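You operate a simulated robot arm through the tools that you are given. There is no shell and no other tool.

You run a simulated robot arm. Do the job below in one go: nothing can be reset, and whatever is moved stays where it is left.

TASK
Pin the green corner of the pale pine frame, with the white knob at its wood.
Fine: turn that corner under the arm; one flush pin; swing the arm clear again; leave the other frame.

Only the result counts: the job must be done as asked and must still hold three seconds after the hand-in. Knocking over, shifting, dropping, spilling or breaking anything else fails it.

THE ROBOT
A 7-joint arm with a two-finger parallel gripper, fixed in place. Base frame: the origin is on the floor under the middle of its stand, x ahead of it, y to its left, z up; the work surface is at about z = 950. Readings come in mm, rad, newtons and seconds.
It reaches about 1247 mm from its shoulder. Its first joint turns from -2.304 to 2.304 rad. Payload 3.91 kg.
The TCP is the grasp point between the finger pads, 30 mm short of the fingertips. In the tool frame z runs along the fingers and y along their closing line. Largest opening 110 mm; finger width 20, thickness 10; the body of the gripper, 48 by 112 mm, starts 55 mm behind the TCP.
Orientation is told as [roll, pitch, yaw] about the base's x, y, z axes, in that order, counted from this pose: with the fingers straight down and closing along the base's y, the tool's x points along the base's -x, its y along +y and its z along -z.

THE INTERFACE
- The arm moves only by the tool arm_command. Its argument "steps" is a list that holds one entry, the list of rows, each a list of 7 numbers: the turn, a rotation vector about the tool's x, y, z in rad, then the shift along the tool's x, y, z in cm, then the opening, from 0 (shut) to 1 (fully open). In form: [[[rx, ry, rz, tx, ty, tz, claw], ...]]. A call has 1 to 20 rows; each row shifts and turns the commanded pose from where the row before left it, along the tool's axes as they then stand. Rows are played at 5 a second. More than 50 mm and 0.15 rad between two rows, or a gripper value outside its range, and nothing of the call is played. A pose out of reach is approached as far as the arm can. The call stops where the force on the tool passes 40 N (or 10 N more than at its start, if that is more) or the arm is blocked; 0.2 s more then pass. Each finger travels about 108 mm/s and halts on what it meets, pressing with about 23 N; the grip force reading is that of the motor and also rises with nothing between the fingers. The clock runs only during rows and for 0.2 s after the last one: add rows that do not move to give the fingers time. It gives the time, the measured TCP pose, the force on the tool (base axes), the opening and the grip force at its end, in the units of the frame above (readings bear some noise), with the torque about the TCP (base axes, N m) and any sound that the robot's microphone picked up, and new pictures: "views" is both (left out), scene, wrist or none.
- Cameras (640 x 400 px; columns grow to the right, rows downward): "scene" is fixed at [49.7, 501.3, 1600.9]; the picture's right is [0.72, -0.69, 0.00], its down [-0.51, -0.53, -0.68] and it looks along [0.47, 0.49, -0.73] (base axes); focal length 367 px, centre (320, 200). "wrist" rides on the gripper at [72, 17, -103] in the tool frame; the picture's right is [-0.23, 0.97, 0.00], its down [-0.76, -0.18, -0.62] and it looks along [-0.61, -0.14, 0.78] (tool axes); focal length 222 px, centre (320, 200). There is no depth. A picture from a camera that has moved, and an enlarged one, comes with that camera's place and axes in the base frame and with its lens.
- close_up(camera, box): a new picture of the part [left, top, right, bottom] of that camera's present view, enlarged. No time passes.
- hand_in(): hands the job in; it is judged then, once.

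Nothing tells you positions but the pictures and the camera data. Unless the task says otherwise, let go and move clear before handing in.

The tools are called after "Request:" as name(argument=value, ...) on one line, values as JSON. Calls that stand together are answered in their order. arm_command: Moves the arm, as the interface text tells. Its arguments: {"type":"object","properties":{"steps":{"type":"array","items":{"type":"array","items":{"type":"array","items":{"type":"number"}}}},"views":{"type":"string","enum":["both","scene","wrist","none"]}},"required":["steps"]} The other tools are called the same way: close_up (camera, box) takes an enlarged picture of a part of a camera's view; hand_in () hands the job in.

At the start:

```text
time_s: 0.0
position: [307.6, 578.7, 1368.5]
tcp_rot: [0.0, -0.001, -0.001]
force: [-0.5, 0.1, 0.1]
wrist_torque: [-0.01, -0.01, -0.05]
width: 109.9
finger_force: 0.1
```

scene: 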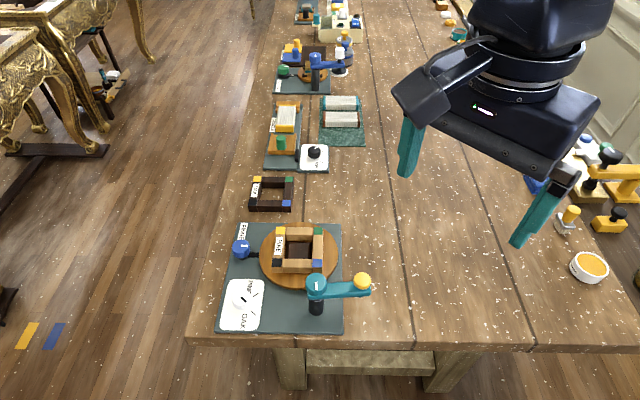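
wrist: 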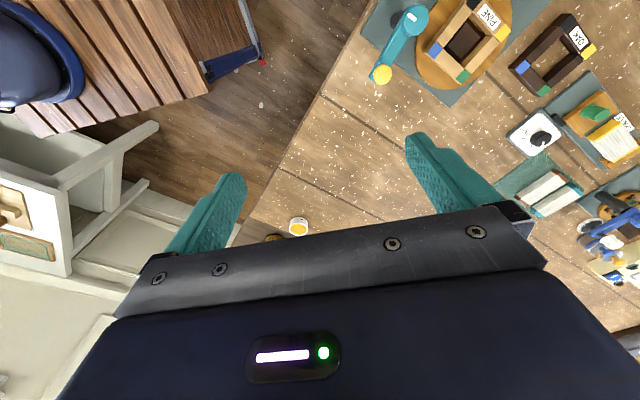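

I see a work table with a turntable station (a frame on a round wooden disc, a teal swing arm with a yellow knob, a blue brake knob, a white dial card) and a dark frame behind it. I'll enlarge the pictures first to read the labels.

Request:
close_up(camera="scene", box=[200, 210, 390, 345])

Request:
close_up(camera="scene", box=[220, 80, 400, 220])

Request:
close_up(camera="wrist", box=[350, 0, 640, 180])

Request:
close_up(camera="scene", box=[250, 0, 400, 100])

Request:
close_up(camera="scene", box=[500, 120, 640, 300])

```text
2.96 times, centred on (295, 278) of scene
camera zoom: at [49.7, 501.3, 1600.9], right [0.72, -0.69, 0.0], down [-0.51, -0.53, -0.68], along [0.47, 0.49, -0.73], focal length 1086 px, centre (394, -30)
```

zoom: 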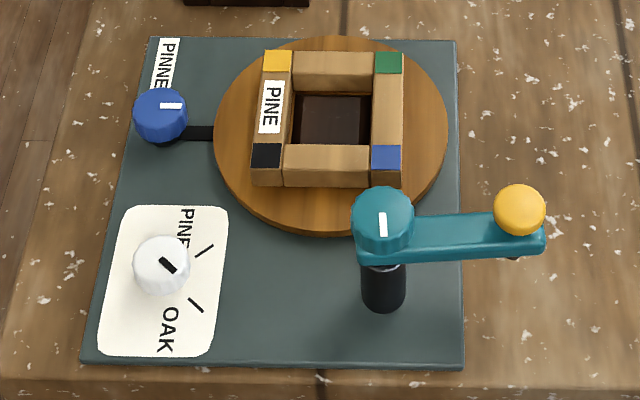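

```text
2.86 times, centred on (310, 150) of scene
camera zoom: at [49.7, 501.3, 1600.9], right [0.72, -0.69, 0.0], down [-0.51, -0.53, -0.68], along [0.47, 0.49, -0.73], focal length 1048 px, centre (349, 343)
```

zoom: 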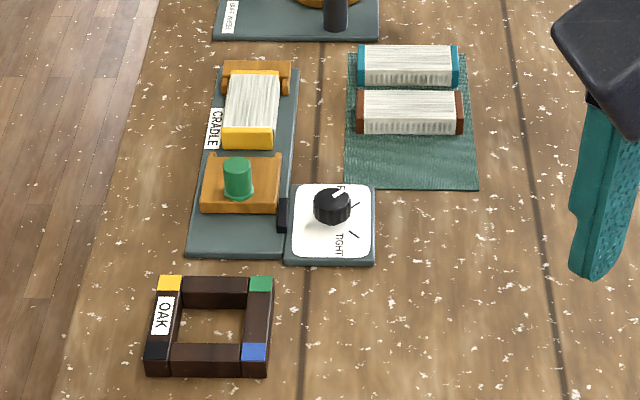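

```text
2.21 times, centred on (495, 90) of wrist
camera zoom: at [235.1, 594.9, 1471.2], right [0.23, 0.97, 0.0], down [0.76, -0.18, 0.62], along [0.61, -0.14, -0.78], focal length 490 px, centre (-66, 443)
```

zoom: 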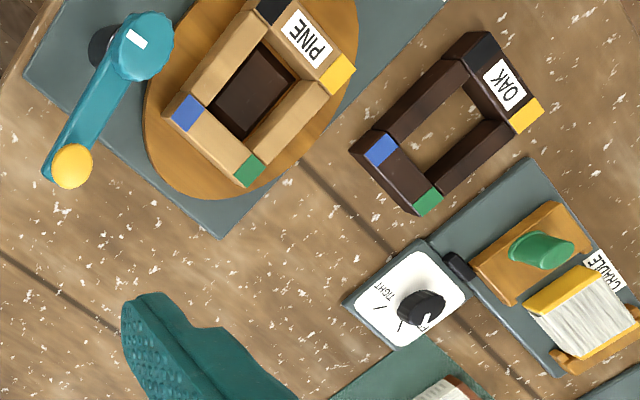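

```text
4.00 times, centred on (325, 50) of scene
camera zoom: at [49.7, 501.3, 1600.9], right [0.72, -0.69, 0.0], down [-0.51, -0.53, -0.68], along [0.47, 0.49, -0.73], focal length 1466 px, centre (300, 800)
```

zoom: 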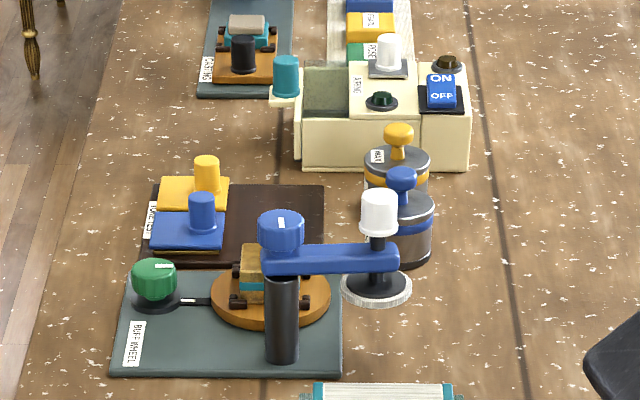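

```text
2.22 times, centred on (570, 210) of scene
camera zoom: at [49.7, 501.3, 1600.9], right [0.72, -0.69, 0.0], down [-0.51, -0.53, -0.68], along [0.47, 0.49, -0.73], focal length 815 px, centre (-236, 178)
```

zoom: 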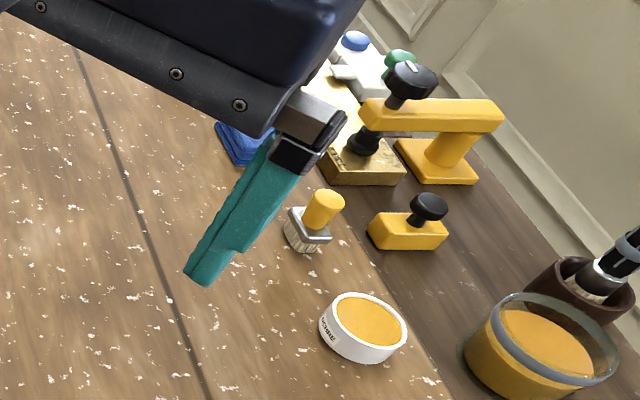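

The near station ("PINNER") holds the PINE frame on a turntable, with a blue brake-like knob, a white PINE/OAK dial and a teal swing arm with a yellow plunger. I'll move the wrist camera closer to get a better view and more accurate positions before touching anything.

Request:
arm_command(steps=[[[0, 0, 0, 1.67, 3.33, 2.0, 1], [0, 0, 0, 1.67, 3.33, 2.0, 1], [0, 0, 0, 1.67, 3.33, 2.0, 1], [0, 0, 0, 1.67, 3.33, 2.0, 1], [0, 0, 0, 1.67, 3.33, 2.0, 1], [0, 0, 0, 1.67, 3.33, 2.0, 1], [0, 0, 0, 0, 0, 0, 1]]], views="both")

```text
time_s: 1.6
position: [208.8, 778.3, 1248.3]
tcp_rot: [0.001, 0.0, 0.001]
force: [0.3, 0.3, 0.4]
wrist_torque: [0.02, 0.0, 0.01]
width: 110.1
finger_force: 0.0
camera wrist: at [136.1, 794.2, 1351.9], right [0.23, 0.97, 0.0], down [0.76, -0.18, 0.62], along [0.61, -0.14, -0.78], focal length 222 px, centre (320, 200)
```

scene: 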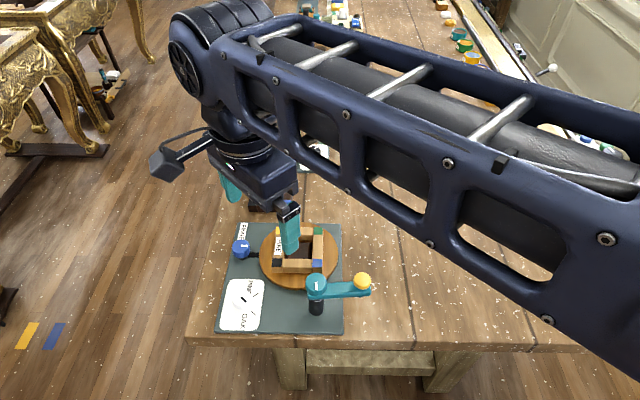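
wrist: 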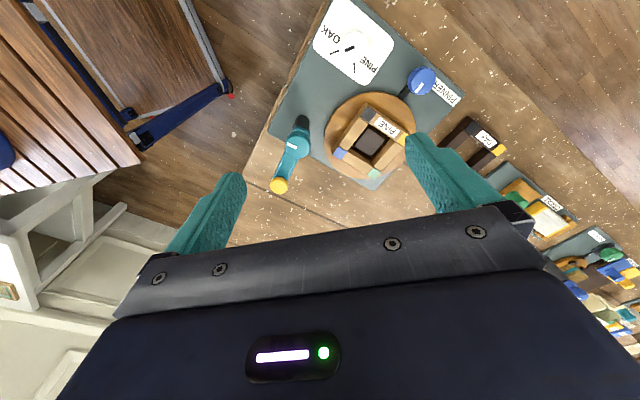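

I have a better angle now. I'll enlarge the wrist view on the station.

Request:
close_up(camera="wrist", box=[240, 0, 480, 200])

Request:
close_up(camera="wrist", box=[295, 0, 415, 90])

Request:
close_up(camera="scene", box=[210, 215, 380, 340])

Request:
close_up(camera="scene", box=[215, 265, 285, 340])

Request:
close_up(camera="scene", box=[290, 260, 380, 330])

```text
2.00 times, centred on (360, 100) of wrist
camera zoom: at [136.1, 794.2, 1351.9], right [0.23, 0.97, 0.0], down [0.76, -0.18, 0.62], along [0.61, -0.14, -0.78], focal length 444 px, centre (240, 400)
```

zoom: 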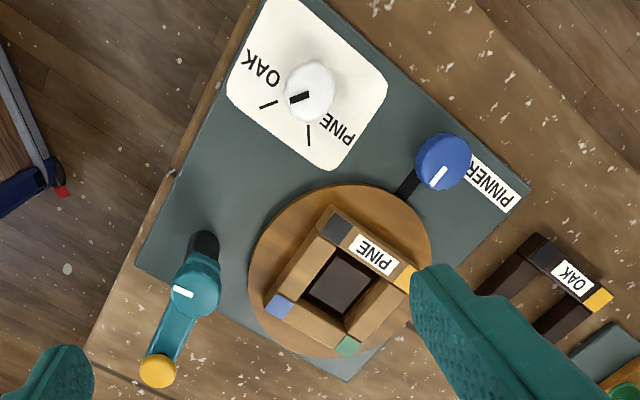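

```text
4.44 times, centred on (355, 45) of wrist
camera zoom: at [136.1, 794.2, 1351.9], right [0.23, 0.97, 0.0], down [0.76, -0.18, 0.62], along [0.61, -0.14, -0.78], focal length 987 px, centre (164, 889)
```

zoom: 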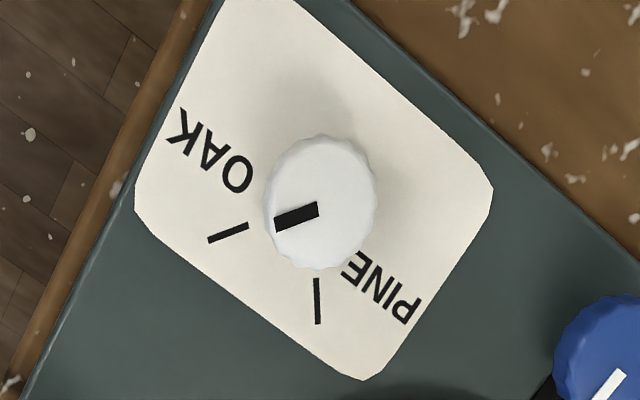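

```text
3.20 times, centred on (295, 278) of scene
camera zoom: at [49.7, 501.3, 1600.9], right [0.72, -0.69, 0.0], down [-0.51, -0.53, -0.68], along [0.47, 0.49, -0.73], focal length 1173 px, centre (400, -48)
```

zoom: 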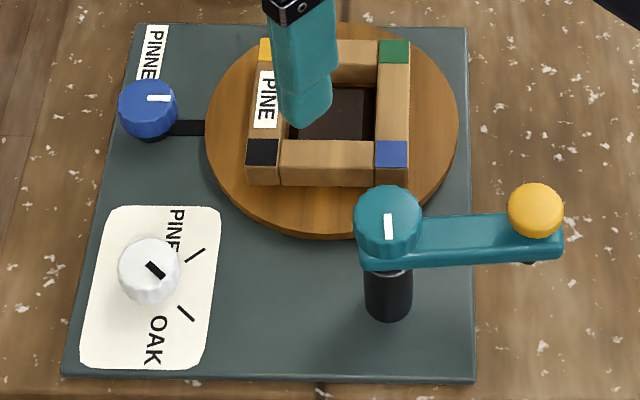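

```text
5.33 times, centred on (250, 302) of scene
camera zoom: at [49.7, 501.3, 1600.9], right [0.72, -0.69, 0.0], down [-0.51, -0.53, -0.68], along [0.47, 0.49, -0.73], focal length 1955 px, centre (693, -347)
```

zoom: 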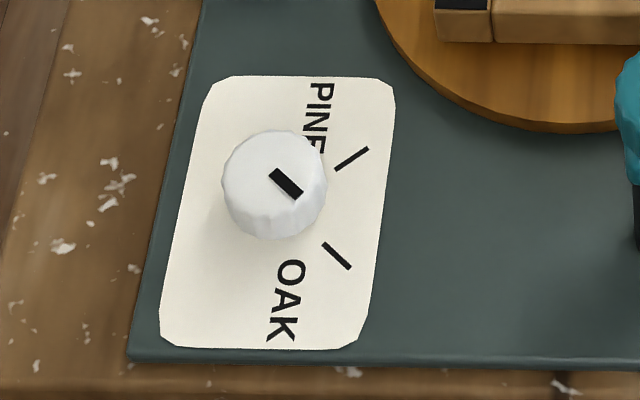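

```text
5.71 times, centred on (335, 295) of scene
camera zoom: at [49.7, 501.3, 1600.9], right [0.72, -0.69, 0.0], down [-0.51, -0.53, -0.68], along [0.47, 0.49, -0.73], focal length 2095 px, centre (234, -343)
```

zoom: 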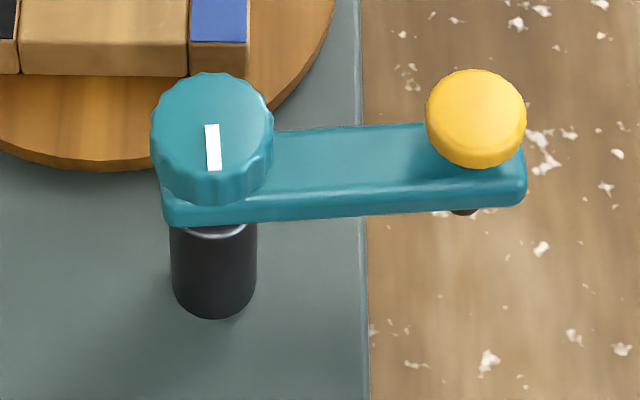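

The white knob's pointer sits at OAK and has to go counter-clockwise to the PINE tick. I'll look closely at the turntable, the frame seat, the blue knob and the arm.

Request:
close_up(camera="wrist", box=[320, 85, 440, 185])

Request:
close_up(camera="wrist", box=[385, 55, 455, 105])

Request:
close_up(camera="wrist", box=[260, 105, 330, 200])

Request:
close_up(camera="scene", box=[225, 215, 295, 265])

Request:
close_up(camera="scene", box=[260, 215, 350, 285])

```text
4.00 times, centred on (380, 135) of wrist
camera zoom: at [136.1, 794.2, 1351.9], right [0.23, 0.97, 0.0], down [0.76, -0.18, 0.62], along [0.61, -0.14, -0.78], focal length 888 px, centre (80, 460)
```

zoom: 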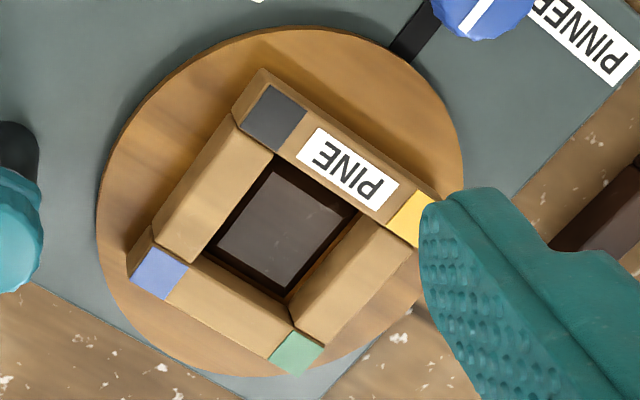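

```text
8.00 times, centred on (420, 80) of wrist
camera zoom: at [136.1, 794.2, 1351.9], right [0.23, 0.97, 0.0], down [0.76, -0.18, 0.62], along [0.61, -0.14, -0.78], focal length 1777 px, centre (-480, 1160)
```

zoom: 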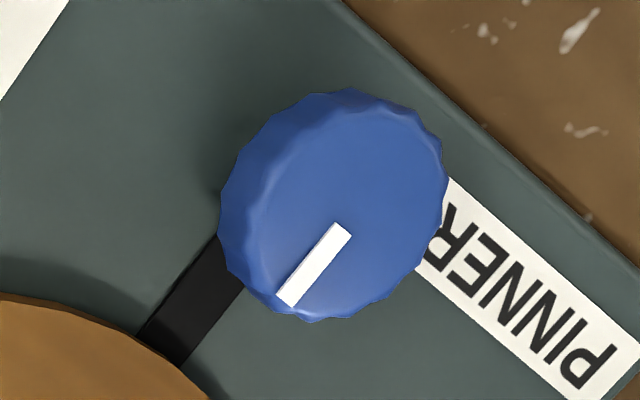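

```text
4.21 times, centred on (295, 152) of wrist
camera zoom: at [136.1, 794.2, 1351.9], right [0.23, 0.97, 0.0], down [0.76, -0.18, 0.62], along [0.61, -0.14, -0.78], focal length 935 px, centre (425, 400)
```

zoom: 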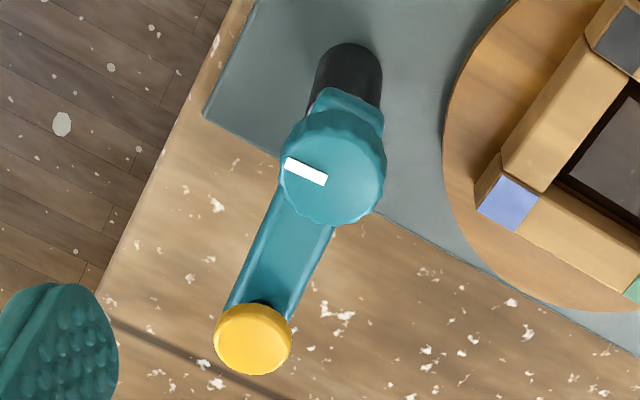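

```text
8.00 times, centred on (260, 240) of scene
camera zoom: at [49.7, 501.3, 1600.9], right [0.72, -0.69, 0.0], down [-0.51, -0.53, -0.68], along [0.47, 0.49, -0.73], focal length 2933 px, centre (800, -120)
```

zoom: 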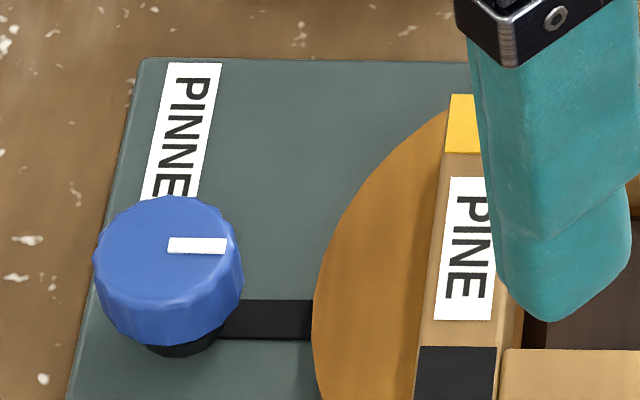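

```text
5.71 times, centred on (305, 250) of scene
camera zoom: at [49.7, 501.3, 1600.9], right [0.72, -0.69, 0.0], down [-0.51, -0.53, -0.68], along [0.47, 0.49, -0.73], focal length 2095 px, centre (406, -86)
```

zoom: 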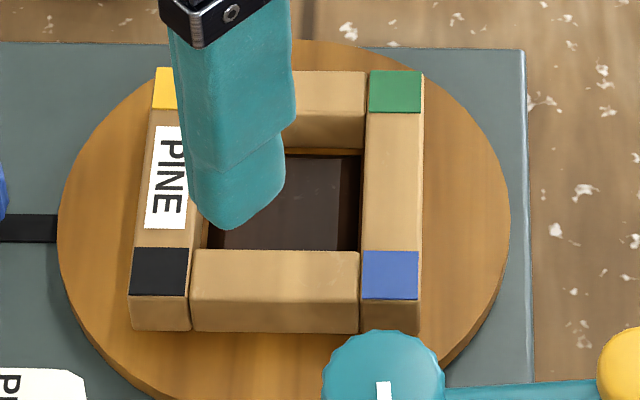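

I estimate the white knob at about (171, 834), top z≈990, 36 mm across. The PINE tick is about 90° counter-clockwise of OAK. I'll move above the knob with the gripper turned -45° and partly closed.

Request:
arm_command(steps=[[[0, 0, 0, 0.945, 1.405, 2.45, 1], [0, 0, 0, 0.945, 1.405, 2.45, 1], [0, 0, 0, 0.945, 1.405, 2.45, 1], [0, 0, 0, 0.945, 1.405, 2.45, 0.65], [0, 0, 0.1309, 0, 0, 0, 0.65], [0, 0, 0.1309, 0, 0, 0, 0.65], [0, 0, 0.1309, 0, 0, 0, 0.65], [0, 0, 0.1309, 0, 0, 0, 0.65], [0, 0, 0.1309, 0, 0, 0, 0.65], [0, 0, 0.1309, 0, 0, 0, 0.65], [0, 0, 0, 0, 0, 0, 0.65]]], views="both")

```text
time_s: 4.0
position: [170.4, 833.5, 1148.5]
tcp_rot: [-0.001, -0.001, -0.785]
force: [0.0, 0.1, -0.4]
wrist_torque: [-0.05, 0.0, 0.02]
width: 71.5
finger_force: 0.0
camera wrist: at [130.4, 896.8, 1252.7], right [0.85, 0.53, 0.0], down [0.41, -0.66, 0.62], along [0.33, -0.53, -0.78], focal length 222 px, centre (320, 200)
```

scene: 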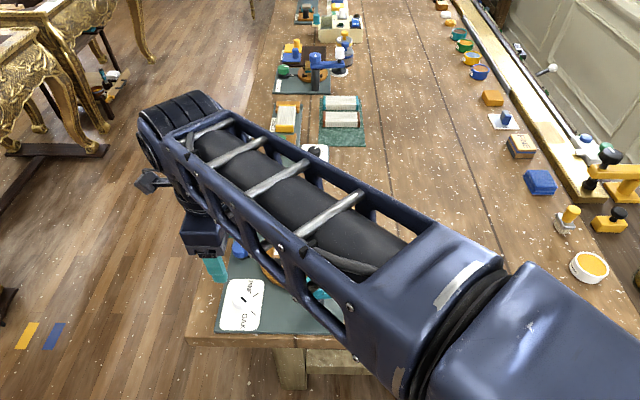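
wrist: 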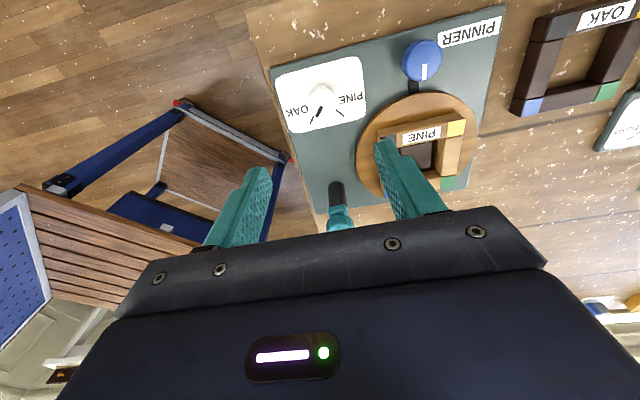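

I'm above the knob at z=1148. I'll zoom in to check my estimate of the knob position from this view.

Request:
close_up(camera="wrist", box=[270, 50, 380, 140])

Request:
close_up(camera="wrist", box=[310, 30, 520, 220])

```text
4.44 times, centred on (325, 95) of wrist
camera zoom: at [130.4, 896.8, 1252.7], right [0.85, 0.53, 0.0], down [0.41, -0.66, 0.62], along [0.33, -0.53, -0.78], focal length 987 px, centre (298, 667)
```

zoom: 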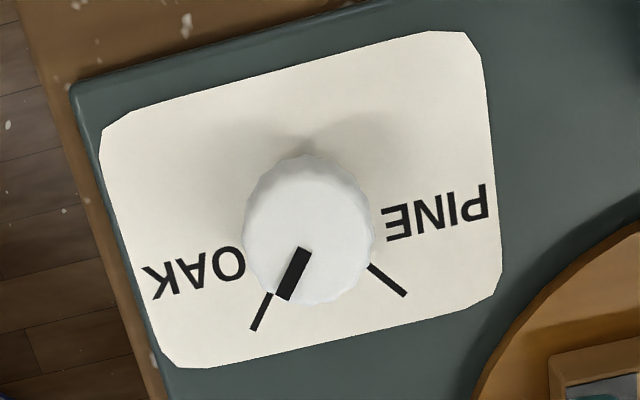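

```text
2.11 times, centred on (415, 125) of wrist
camera zoom: at [130.4, 896.8, 1252.7], right [0.85, 0.53, 0.0], down [0.41, -0.66, 0.62], along [0.33, -0.53, -0.78], focal length 468 px, centre (120, 358)
```

zoom: 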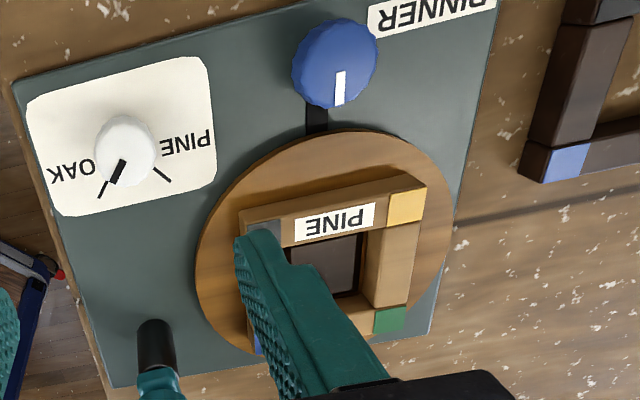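

The card is at z≈964.5 and the knob top at about 986, centred near (172, 835). I'll descend around the knob.

Request:
arm_command(steps=[[[0, 0, 0, 0, 0.14, 4.0, 0.65], [0, 0, 0, 0, 0, 4.0, 0.65], [0, 0, 0, 0, 0, 3.0, 0.65], [0, 0, 0, 0, 0, 2.0, 0.65], [0, 0, 0, 0, 0, 1.0, 0.65], [0, 0, 0, 0, 0, 0.8, 0.65], [0, 0, 0, 0, 0, 0, 0.65]]], views="both")

```text
time_s: 5.6
position: [172.0, 835.7, 1002.1]
tcp_rot: [0.002, 0.0, -0.785]
force: [-0.1, -0.2, 0.0]
wrist_torque: [-0.01, 0.0, 0.0]
width: 71.5
finger_force: 0.2
camera wrist: at [132.1, 898.9, 1106.7], right [0.85, 0.53, 0.0], down [0.41, -0.66, 0.62], along [0.33, -0.53, -0.78], focal length 222 px, centre (320, 200)
```

scene: 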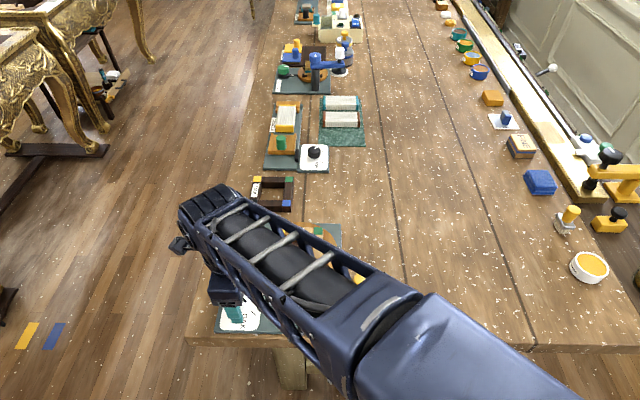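
wrist: 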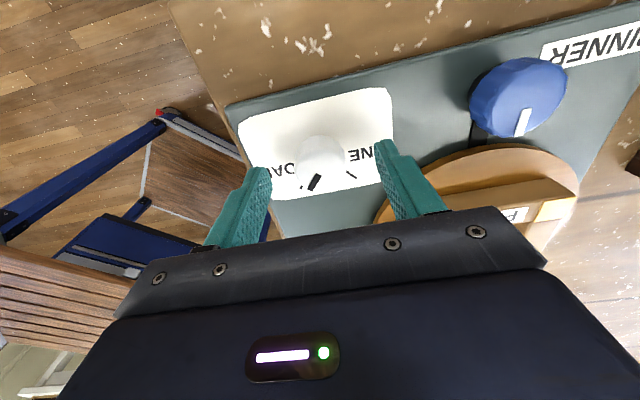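

The fingers are on either side of the white knob and look centred. I'll close on it.

Request:
arm_command(steps=[[[0, 0, 0, 0, 0, 0, 0.2], [0, 0, 0, 0, 0, 0, 0.2], [0, 0, 0, 0, 0, 0, 0.2]]], views="wrist")

Request:
close_up(camera="wrist", box=[220, 60, 440, 210])

```text
time_s: 6.4
position: [171.7, 836.3, 1002.9]
tcp_rot: [-0.001, 0.0, -0.786]
force: [-0.3, 0.3, -1.3]
wrist_torque: [0.05, 0.07, 0.05]
width: 33.2
finger_force: 44.8
camera wrist: at [132.1, 898.9, 1106.8], right [0.85, 0.53, 0.0], down [0.41, -0.66, 0.62], along [0.33, -0.53, -0.78], focal length 222 px, centre (320, 200)
```

wrist: 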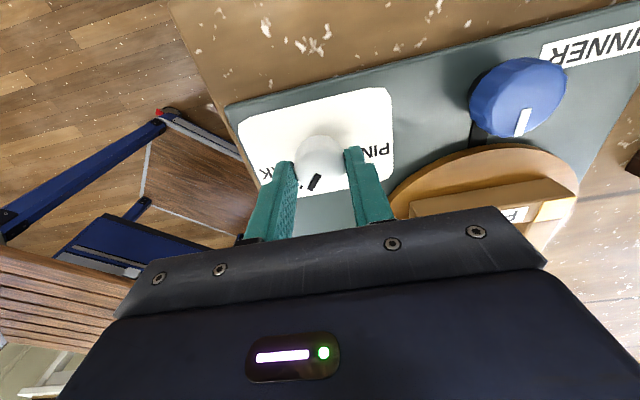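

```text
2.67 times, centred on (330, 135) of wrist
camera zoom: at [132.1, 898.9, 1106.8], right [0.85, 0.53, 0.0], down [0.41, -0.66, 0.62], along [0.33, -0.53, -0.78], focal length 592 px, centre (293, 373)
```

zoom: 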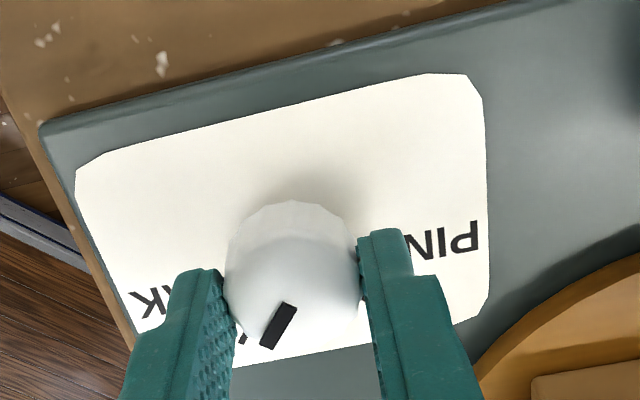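

I'm gripping the knob (33 mm, with grip force). I'll turn it +90° towards PINE.

Request:
arm_command(steps=[[[0, 0, -0.1309, 0, 0, 0, 0.2], [0, 0, -0.1309, 0, 0, 0, 0.2], [0, 0, -0.1309, 0, 0, 0, 0.2], [0, 0, -0.1309, 0, 0, 0, 0.2], [0, 0, -0.1309, 0, 0, 0, 0.2], [0, 0, -0.1309, 0, 0, 0, 0.2]]], views="wrist")

Request:
close_up(camera="wrist", box=[220, 60, 440, 210])

```text
time_s: 7.8
position: [171.5, 836.8, 1002.8]
tcp_rot: [0.003, -0.001, 0.002]
force: [8.1, 30.7, 12.1]
wrist_torque: [0.77, 0.36, -0.01]
width: 33.3
finger_force: 45.2
camera wrist: at [99.0, 852.2, 1106.8], right [0.22, 0.97, 0.0], down [0.76, -0.18, 0.62], along [0.61, -0.14, -0.78], focal length 222 px, centre (320, 200)
```

wrist: 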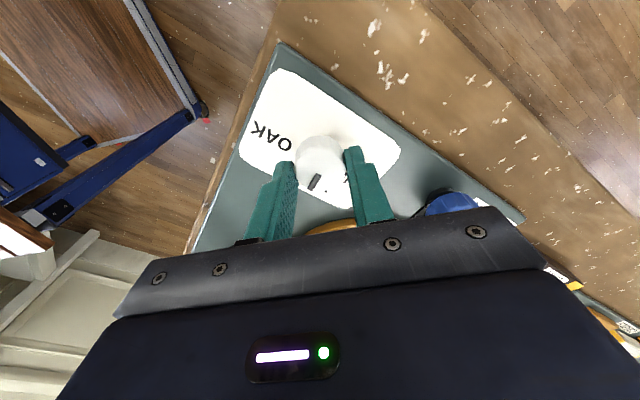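

```text
2.67 times, centred on (330, 135) of wrist
camera zoom: at [99.0, 852.2, 1106.8], right [0.22, 0.97, 0.0], down [0.76, -0.18, 0.62], along [0.61, -0.14, -0.78], focal length 592 px, centre (293, 373)
```

zoom: 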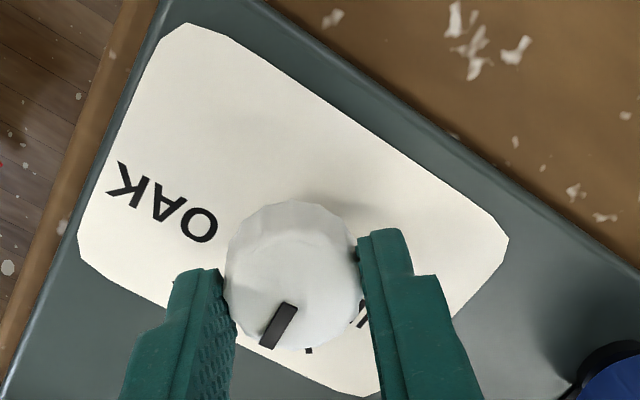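

The knob turns with the gripper, but a 31 N side force shows I'm slightly off its axis in y. I'll nudge +y to relieve it before going on.

Request:
arm_command(steps=[[[0, 0, 0, 0, 0.1, 0, 0.2], [0, 0, 0, 0, 0.0, 0, 0.2]]], views="none")

```text
time_s: 8.4
position: [171.9, 836.2, 1003.4]
tcp_rot: [0.003, -0.001, 0.0]
force: [12.5, 23.8, 19.6]
wrist_torque: [0.43, -0.38, 0.02]
width: 33.0
finger_force: 45.0
```

Request:
arm_command(steps=[[[0, 0, 0, -0.05, 0.15, -0.05, 0.2], [0, 0, 0, 0, 0.0, 0, 0.2]]], views="none")

```text
time_s: 9.0
position: [170.0, 836.2, 1003.2]
tcp_rot: [-0.001, 0.0, 0.001]
force: [13.4, -7.4, 23.9]
wrist_torque: [-0.44, -0.4, 0.01]
width: 33.0
finger_force: 45.0
```

Request:
arm_command(steps=[[[0, 0, 0, -0.05, -0.03, -0.1, 0.2], [0, 0, 0, 0, 0.0, 0, 0.2]]], views="none")

```text
time_s: 9.6
position: [171.2, 836.5, 1002.8]
tcp_rot: [-0.003, 0.0, 0.0]
force: [9.1, -15.4, 13.4]
wrist_torque: [-0.43, -0.47, 0.01]
width: 32.8
finger_force: 45.1
```

Request:
arm_command(steps=[[[0, 0, 0, -0.05, -0.06, -0.1, 0.2], [0, 0, -0.1309, 0, 0.0, 0, 0.2], [0, 0, -0.1309, 0, 0.0, 0, 0.2], [0, 0, 0, 0, 0, 0, 0.2]]], views="wrist")

```text
time_s: 10.6
position: [171.2, 836.8, 1002.5]
tcp_rot: [-0.002, 0.001, 0.262]
force: [3.8, -13.6, -10.4]
wrist_torque: [-0.04, -0.2, 0.01]
width: 33.1
finger_force: 44.5
camera wrist: at [97.1, 833.6, 1106.7], right [-0.03, 1.0, 0.0], down [0.78, 0.03, 0.62], along [0.62, 0.02, -0.78], focal length 222 px, centre (320, 200)
```

wrist: 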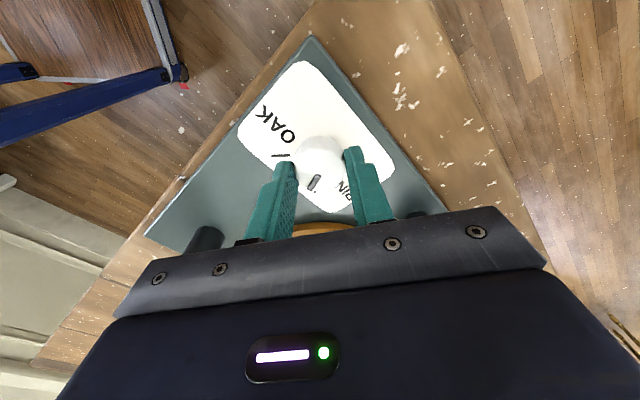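

Request:
arm_command(steps=[[[0, 0, 0, 0, -0.05, 0.08, 0.2], [0, 0, -0.1309, 0, 0.0, 0, 0.2], [0, 0, -0.1309, 0, 0.0, 0, 0.2], [0, 0, -0.1309, 0, 0.0, 0, 0.2], [0, 0, 0, 0, 0, 0, 0.2]]], views="wrist")

Request:
close_up(camera="wrist", box=[220, 60, 440, 210])

```text
time_s: 11.8
position: [171.7, 837.5, 1002.7]
tcp_rot: [0.0, 0.002, 0.658]
force: [-8.8, -19.7, -11.6]
wrist_torque: [-0.98, 0.56, 0.0]
width: 33.0
finger_force: 44.7
camera wrist: at [104.0, 805.3, 1106.7], right [-0.42, 0.91, 0.0], down [0.71, 0.33, 0.62], along [0.57, 0.26, -0.78], focal length 222 px, centre (320, 200)
```

wrist: 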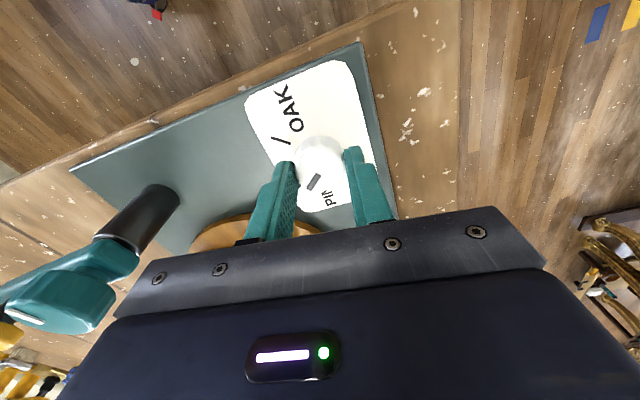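

```text
2.67 times, centred on (330, 135) of wrist
camera zoom: at [104.0, 805.3, 1106.7], right [-0.42, 0.91, 0.0], down [0.71, 0.33, 0.62], along [0.57, 0.26, -0.78], focal length 592 px, centre (293, 373)
```

zoom: 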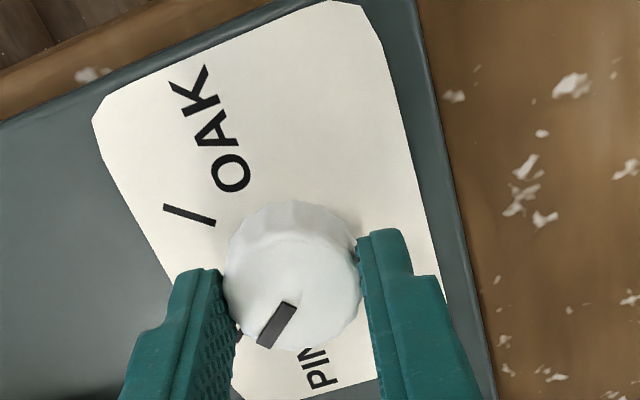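

Request:
arm_command(steps=[[[0, 0, 0, 0, -0.05, 0.05, 0.2], [0, 0, -0.07, 0, 0.0, 0, 0.2], [0, 0, -0.06, 0, 0.0, 0, 0.2], [0, 0, 0, 0, 0, 0, 0.2], [0, 0, 0, 0, 0, 0, 0.65], [0, 0, 0, 0, 0, 0, 0.65], [0, 0, 0, 0, 0, 0, 0.65]]], views="wrist")

Request:
close_up(camera="wrist", box=[220, 60, 440, 210])

```text
time_s: 13.4
position: [173.0, 836.6, 1002.3]
tcp_rot: [0.001, -0.002, 0.786]
force: [-0.1, 0.2, -0.2]
wrist_torque: [0.04, -0.03, 0.02]
width: 71.6
finger_force: 0.0
camera wrist: at [109.2, 796.2, 1105.9], right [-0.53, 0.85, 0.0], down [0.66, 0.41, 0.62], along [0.53, 0.33, -0.78], focal length 222 px, centre (320, 200)
```

wrist: 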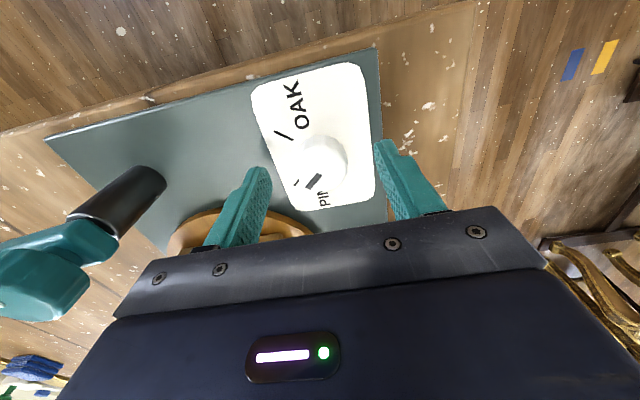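

```text
2.67 times, centred on (330, 135) of wrist
camera zoom: at [109.2, 796.2, 1105.9], right [-0.53, 0.85, 0.0], down [0.66, 0.41, 0.62], along [0.53, 0.33, -0.78], focal length 592 px, centre (293, 373)
```

zoom: 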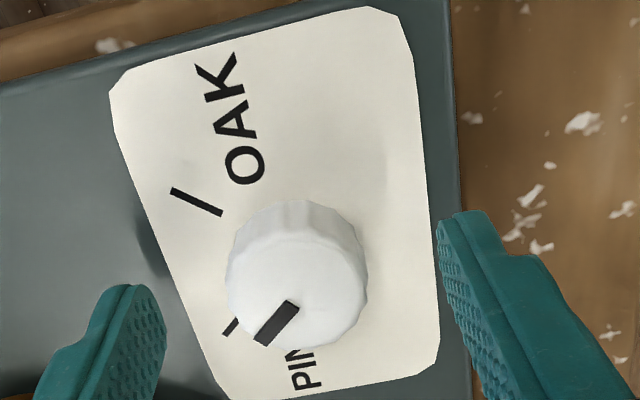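

The knob turned and I've released it. I'll lift straight up and check the pointer against the PINE tick.

Request:
arm_command(steps=[[[0, 0, 0, 0, 0, -2, 0.65], [0, 0, 0, 0, 0, -4, 0.65], [0, 0, 0, 0, 0, -4, 0.65], [0, 0, 0, 0, 0, -4, 0.65], [0, 0, 0, 0, 0, -4, 0.65], [0, 0, 0, 0, 0, 0, 0.65]]], views="both")

Request:
close_up(camera="wrist", box=[270, 50, 380, 140])

Request:
close_up(camera="scene", box=[215, 265, 285, 340])

```text
time_s: 14.8
position: [171.1, 837.9, 1183.8]
tcp_rot: [0.0, 0.0, 0.785]
force: [0.0, -0.2, 0.4]
wrist_torque: [-0.01, -0.01, 0.03]
width: 71.6
finger_force: 0.0
camera wrist: at [108.0, 797.6, 1287.0], right [-0.53, 0.85, 0.0], down [0.66, 0.41, 0.62], along [0.53, 0.33, -0.78], focal length 222 px, centre (320, 200)
```

scene: 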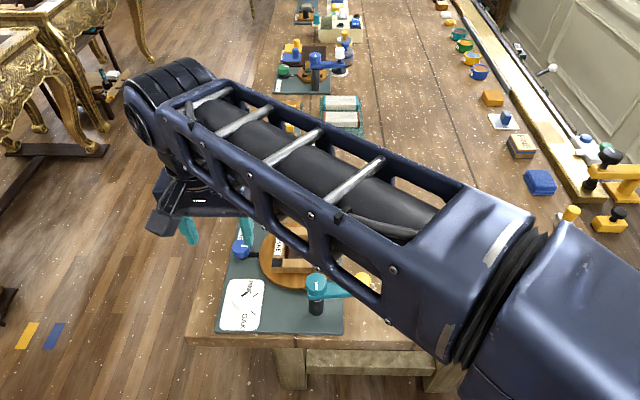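
wrist: 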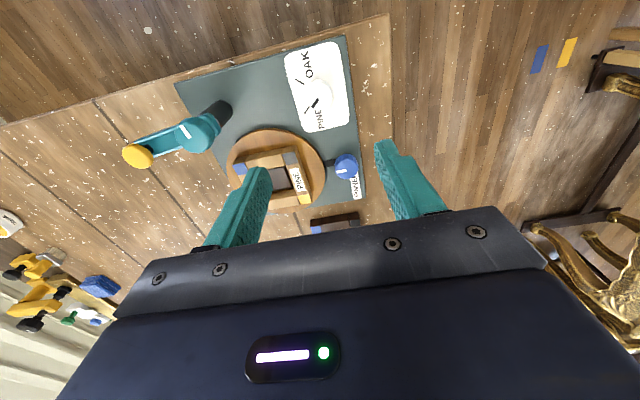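

```text
4.44 times, centred on (325, 95) of wrist
camera zoom: at [108.0, 797.6, 1287.0], right [-0.53, 0.85, 0.0], down [0.66, 0.41, 0.62], along [0.53, 0.33, -0.78], focal length 987 px, centre (298, 667)
```

zoom: 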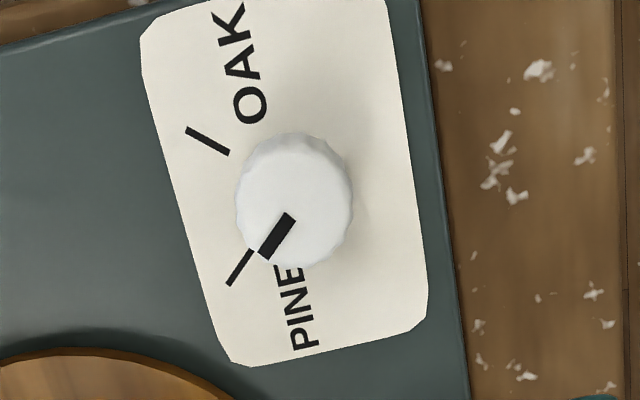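

```text
5.33 times, centred on (250, 302) of scene
camera zoom: at [49.7, 501.3, 1600.9], right [0.72, -0.69, 0.0], down [-0.51, -0.53, -0.68], along [0.47, 0.49, -0.73], focal length 1955 px, centre (693, -347)
```

zoom: 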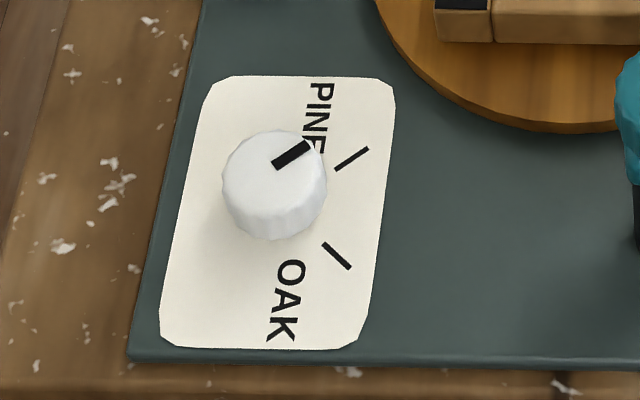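

The pointer now lines up with the PINE tick within about 1°. Next I'll go to the blue knob, at about (231, 917), top z≈1008, to find out whether it drives or brakes the turntable.

Request:
arm_command(steps=[[[0, 0, 0.1309, 0, 0, 0, 0.65], [0, 0, 0.1309, 0, 0, 0, 0.65], [0, 0, 0.1309, 0, 0, 0, 0.65], [0, 0, 0.1309, 0, 0, 0, 0.65], [0, 0, 0.1309, 0, 0, 0, 0.65], [0, 0, 0.1305, 0, 0, 0, 0.65], [0, 0, 0, -2.0, 2.63, 1.0, 0.65], [0, 0, 0, -2.0, 2.63, 1.0, 0.65], [0, 0, 0, -2.0, 2.63, 1.0, 0.65], [0, 0, 0, 0, 0, 0, 0.65]]], views="both")

Request:
close_up(camera="wrist", box=[240, 30, 400, 140])

```text
time_s: 17.0
position: [232.4, 913.3, 1152.8]
tcp_rot: [-0.002, -0.001, -0.001]
force: [0.2, -0.3, -0.5]
wrist_torque: [-0.02, 0.02, -0.01]
width: 71.7
finger_force: 0.1
camera wrist: at [160.3, 929.1, 1256.8], right [0.23, 0.97, 0.0], down [0.76, -0.18, 0.62], along [0.61, -0.14, -0.78], focal length 222 px, centre (320, 200)
```

scene: 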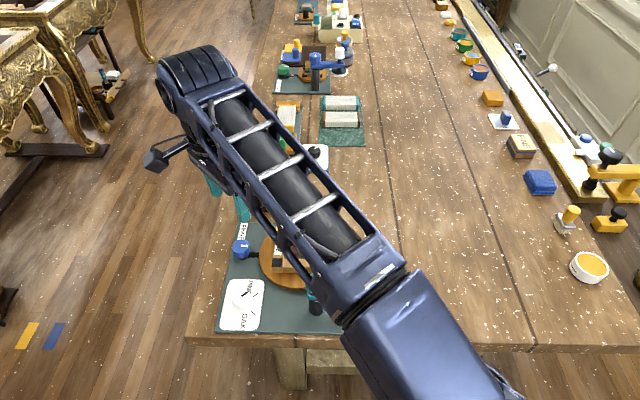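
wrist: 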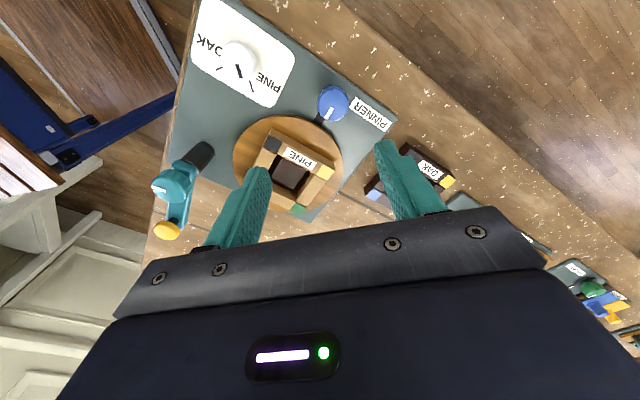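

```text
3.64 times, centred on (320, 85) of wrist
camera zoom: at [160.3, 929.1, 1256.8], right [0.23, 0.97, 0.0], down [0.76, -0.18, 0.62], along [0.61, -0.14, -0.78], focal length 808 px, centre (320, 618)
```

zoom: 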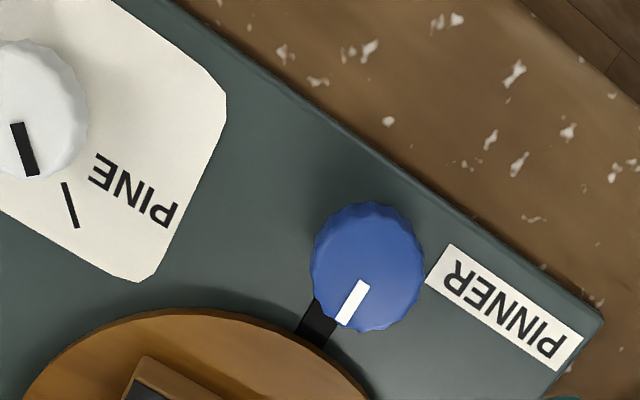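

Better triangulation puts the blue knob at about (235.5, 925), top z≈994. I'll correct sideways and go down part way.

Request:
arm_command(steps=[[[0, 0, 0, -0.4, 1.1, 2.0, 0.65], [0, 0, 0, 0, 0, 3.5, 0.65], [0, 0, 0, 0, 0, 3.5, 0.65], [0, 0, 0, 0, 0, 2.0, 0.65], [0, 0, 0, 0, 0, 0, 0.65]]], views="wrist")

Request:
close_up(camera="wrist", box=[220, 60, 440, 210])

```text
time_s: 18.2
position: [238.8, 937.8, 1044.7]
tcp_rot: [-0.001, -0.001, 0.003]
force: [0.2, -0.7, 0.1]
wrist_torque: [0.01, -0.02, 0.01]
width: 71.4
finger_force: 0.1
out of reach, approached as far as the arm can: row 1, 2, 3, 4
camera wrist: at [164.8, 953.7, 1148.1], right [0.23, 0.97, 0.0], down [0.76, -0.18, 0.62], along [0.61, -0.14, -0.78], focal length 222 px, centre (320, 200)
```

wrist: 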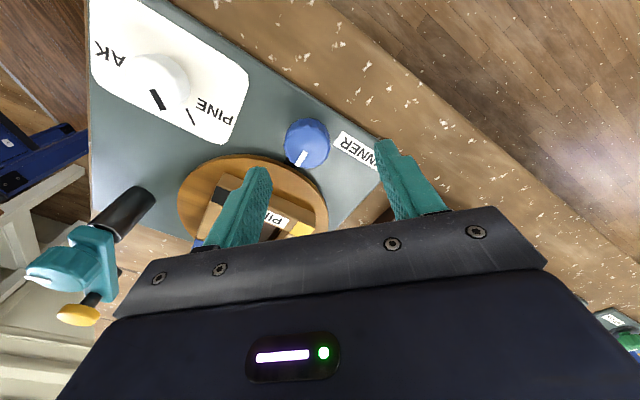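

```text
2.67 times, centred on (330, 135) of wrist
camera zoom: at [164.8, 953.7, 1148.1], right [0.23, 0.97, 0.0], down [0.76, -0.18, 0.62], along [0.61, -0.14, -0.78], focal length 592 px, centre (293, 373)
```

zoom: 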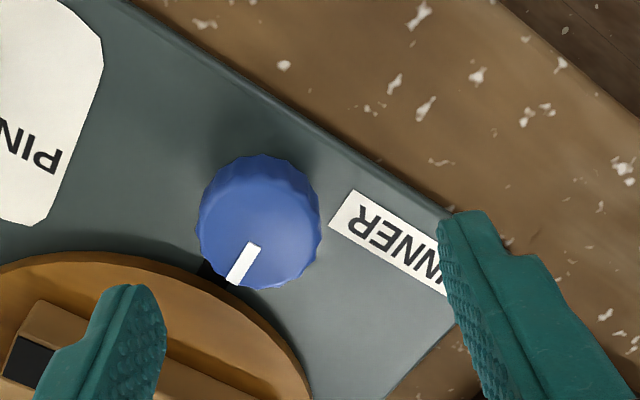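

The arm overshot in y because of a reach limit up high; the knob is really at about (234.5, 927). I'll shift back and check before going lower.

Request:
arm_command(steps=[[[0, 0, 0, 0.4, -1.1, 0, 0.65], [0, 0, 0, 0, 0, 0, 0.65]]], views="wrist")

Request:
close_up(camera="wrist", box=[220, 60, 440, 210])

```text
time_s: 18.8
position: [233.8, 937.6, 1046.0]
tcp_rot: [-0.002, 0.0, 0.0]
force: [-0.8, 0.4, 0.4]
wrist_torque: [0.01, 0.03, 0.03]
width: 71.9
finger_force: 0.1
out of reach, approached as far as the arm can: row 1
camera wrist: at [161.6, 953.7, 1150.0], right [0.23, 0.97, 0.0], down [0.76, -0.18, 0.62], along [0.61, -0.14, -0.78], focal length 222 px, centre (320, 200)
```

wrist: 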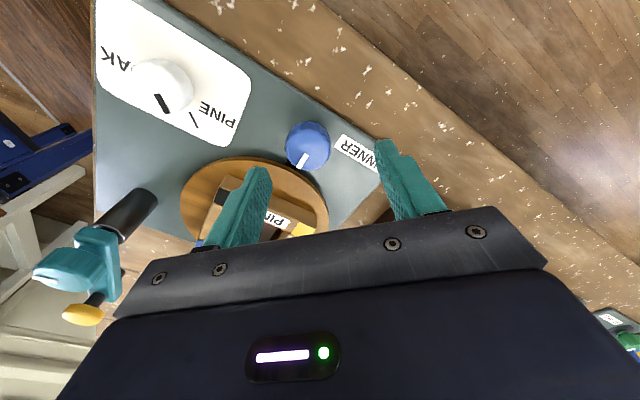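

```text
2.67 times, centred on (330, 135) of wrist
camera zoom: at [161.6, 953.7, 1150.0], right [0.23, 0.97, 0.0], down [0.76, -0.18, 0.62], along [0.61, -0.14, -0.78], focal length 592 px, centre (293, 373)
```

zoom: 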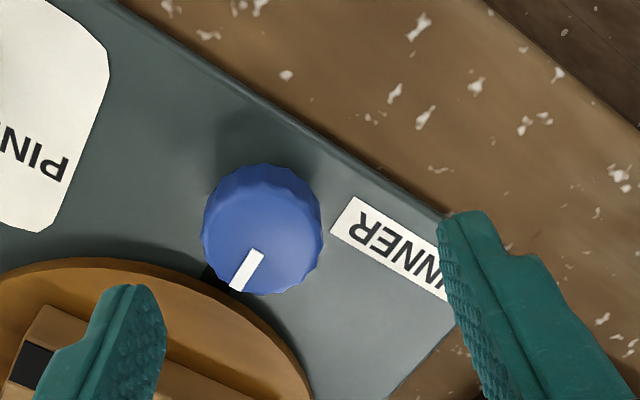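

I need to know whether the reported pose is right, so I'll check it against the white knob, whose position I know from gripping it.

Request:
close_up(camera="wrist", box=[90, 20, 270, 140])

Request:
close_up(camera="scene", box=[130, 60, 380, 340])

```text
3.33 times, centred on (180, 80) of wrist
camera zoom: at [161.6, 953.7, 1150.0], right [0.23, 0.97, 0.0], down [0.76, -0.18, 0.62], along [0.61, -0.14, -0.78], focal length 740 px, centre (787, 600)
```

zoom: 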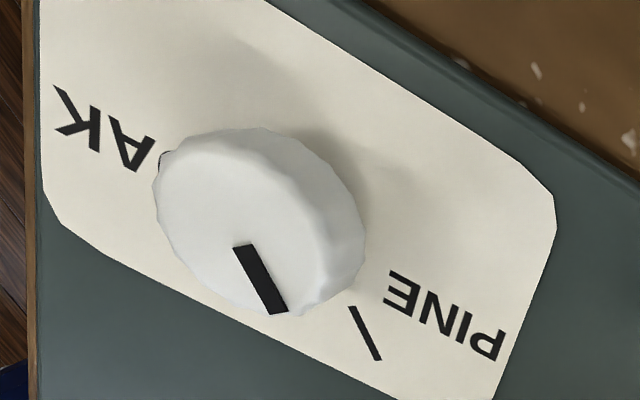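

```text
1.43 times, centred on (255, 200) of scene
camera zoom: at [49.7, 501.3, 1600.9], right [0.72, -0.69, 0.0], down [-0.51, -0.53, -0.68], along [0.47, 0.49, -0.73], focal length 524 px, centre (413, 200)
```

zoom: 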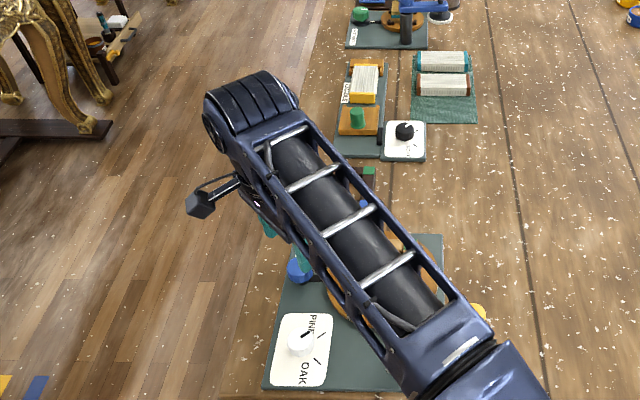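

My position estimates agree with the image (the TCP really is near y≈936), so a joint limit is blocking this posture. I'll try a small up-and-back move to see how the arm responds.

Request:
arm_command(steps=[[[0, 0, 0, 0, -1.1, -1.0, 0.65], [0, 0, 0, 0, 0, 0, 0.65]]], views="none")

```text
time_s: 19.4
position: [236.2, 935.0, 1059.3]
tcp_rot: [-0.003, 0.0, 0.0]
force: [0.1, -0.1, 0.7]
wrist_torque: [0.04, -0.01, 0.0]
width: 71.4
finger_force: 0.0
out of reach, approached as far as the arm can: row 1
```

The arm seems to be stuck near full extension. I'll command a clear retreat inward and upward to get the elbow bent again.

Request:
arm_command(steps=[[[0, 0, 0, 0, -4, -2.5, 0.65], [0, 0, 0, 0, -4, -2.5, 0.65], [0, 0, 0, 0, 0, 0, 0.65]]], views="none")

```text
time_s: 20.2
position: [243.9, 917.5, 1125.3]
tcp_rot: [-0.002, -0.001, -0.001]
force: [-0.1, -0.1, 0.3]
wrist_torque: [-0.01, -0.03, -0.01]
width: 71.3
finger_force: 0.0
out of reach, approached as far as the arm can: row 1, 2
```

I'm still pinned on the full-extension boundary, possibly with the elbow slightly over-straight. I'll test this with a small outward move followed by an inward one.

Request:
arm_command(steps=[[[0, 0, 0, -0.5, 2.0, 0, 0.65], [0, 0, 0, 0, 0, 0, 0.65]]], views="none")

```text
time_s: 20.8
position: [247.7, 919.1, 1124.2]
tcp_rot: [-0.001, 0.001, -0.001]
force: [0.2, -0.4, 0.9]
wrist_torque: [0.0, 0.0, -0.03]
width: 71.4
finger_force: 0.2
out of reach, approached as far as the arm can: row 1
```

Request:
arm_command(steps=[[[0, 0, 0, 0.8, -3.0, 0, 0.65], [0, 0, 0, 0.8, -3.0, 0, 0.65], [0, 0, 0, 0.8, -3.0, 0, 0.65], [0, 0, 0, 0, 0, 0, 0.65]]], views="scene")

```text
time_s: 21.8
position: [230.6, 912.3, 1148.4]
tcp_rot: [-0.002, 0.001, 0.0]
force: [-0.5, -0.7, -0.9]
wrist_torque: [0.04, 0.0, 0.0]
width: 71.5
finger_force: 0.0
out of reach, approached as far as the arm can: row 1, 2, 3
```

scene: 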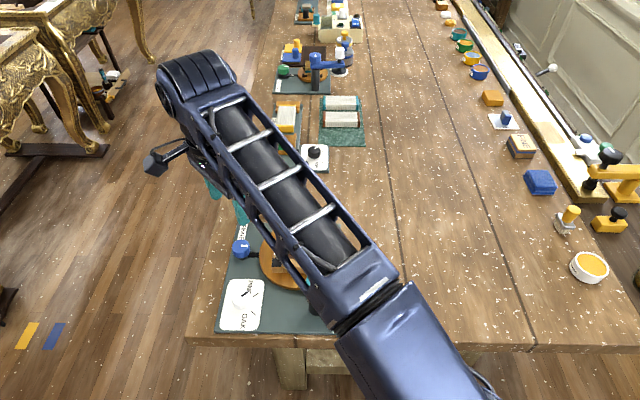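

The commanded pose accumulates while the arm stays straight. I'll walk the command out past the limit and back in again, watching for the elbow to re-bend.

Request:
arm_command(steps=[[[0, 0, 0, -1.28, 4.8, 0, 0.65], [0, 0, 0, -1.28, 4.8, 0, 0.65], [0, 0, 0, -1.28, 4.8, 0, 0.65], [0, 0, 0, -0.5, 1.2, 0, 0.65], [0, 0, 0, -0.2, 0.6, 0, 0.65], [0, 0, 0, -0.2, 0.6, 0, 0.65], [0, 0, 0, -0.2, 0.6, 0, 0.65], [0, 0, 0, 0, 0, 0, 0.65]]], views="none")

```text
time_s: 23.6
position: [246.6, 919.2, 1127.1]
tcp_rot: [0.001, 0.0, 0.0]
force: [-0.1, -0.5, -0.2]
wrist_torque: [0.0, 0.0, -0.03]
width: 71.3
finger_force: 0.1
out of reach, approached as far as the arm can: row 1, 2, 3, 4, 5, 6, 7
```

Request:
arm_command(steps=[[[0, 0, 0, -0.5, 1.9, 0, 0.65], [0, 0, 0, -0.5, 1.9, 0, 0.65], [0, 0, 0, 0, 0, 0, 0.65], [0, 0, 0, 1.2, -4.6, 0, 0.65], [0, 0, 0, 1.2, -4.6, 0, 0.65], [0, 0, 0, 0, 0, 0, 0.65]]], views="none")

```text
time_s: 25.0
position: [237.4, 912.0, 1146.4]
tcp_rot: [-0.002, 0.001, 0.0]
force: [-0.4, 0.5, 0.6]
wrist_torque: [-0.05, 0.04, 0.0]
width: 71.7
finger_force: 0.1
out of reach, approached as far as the arm can: row 1, 2, 4, 5
```

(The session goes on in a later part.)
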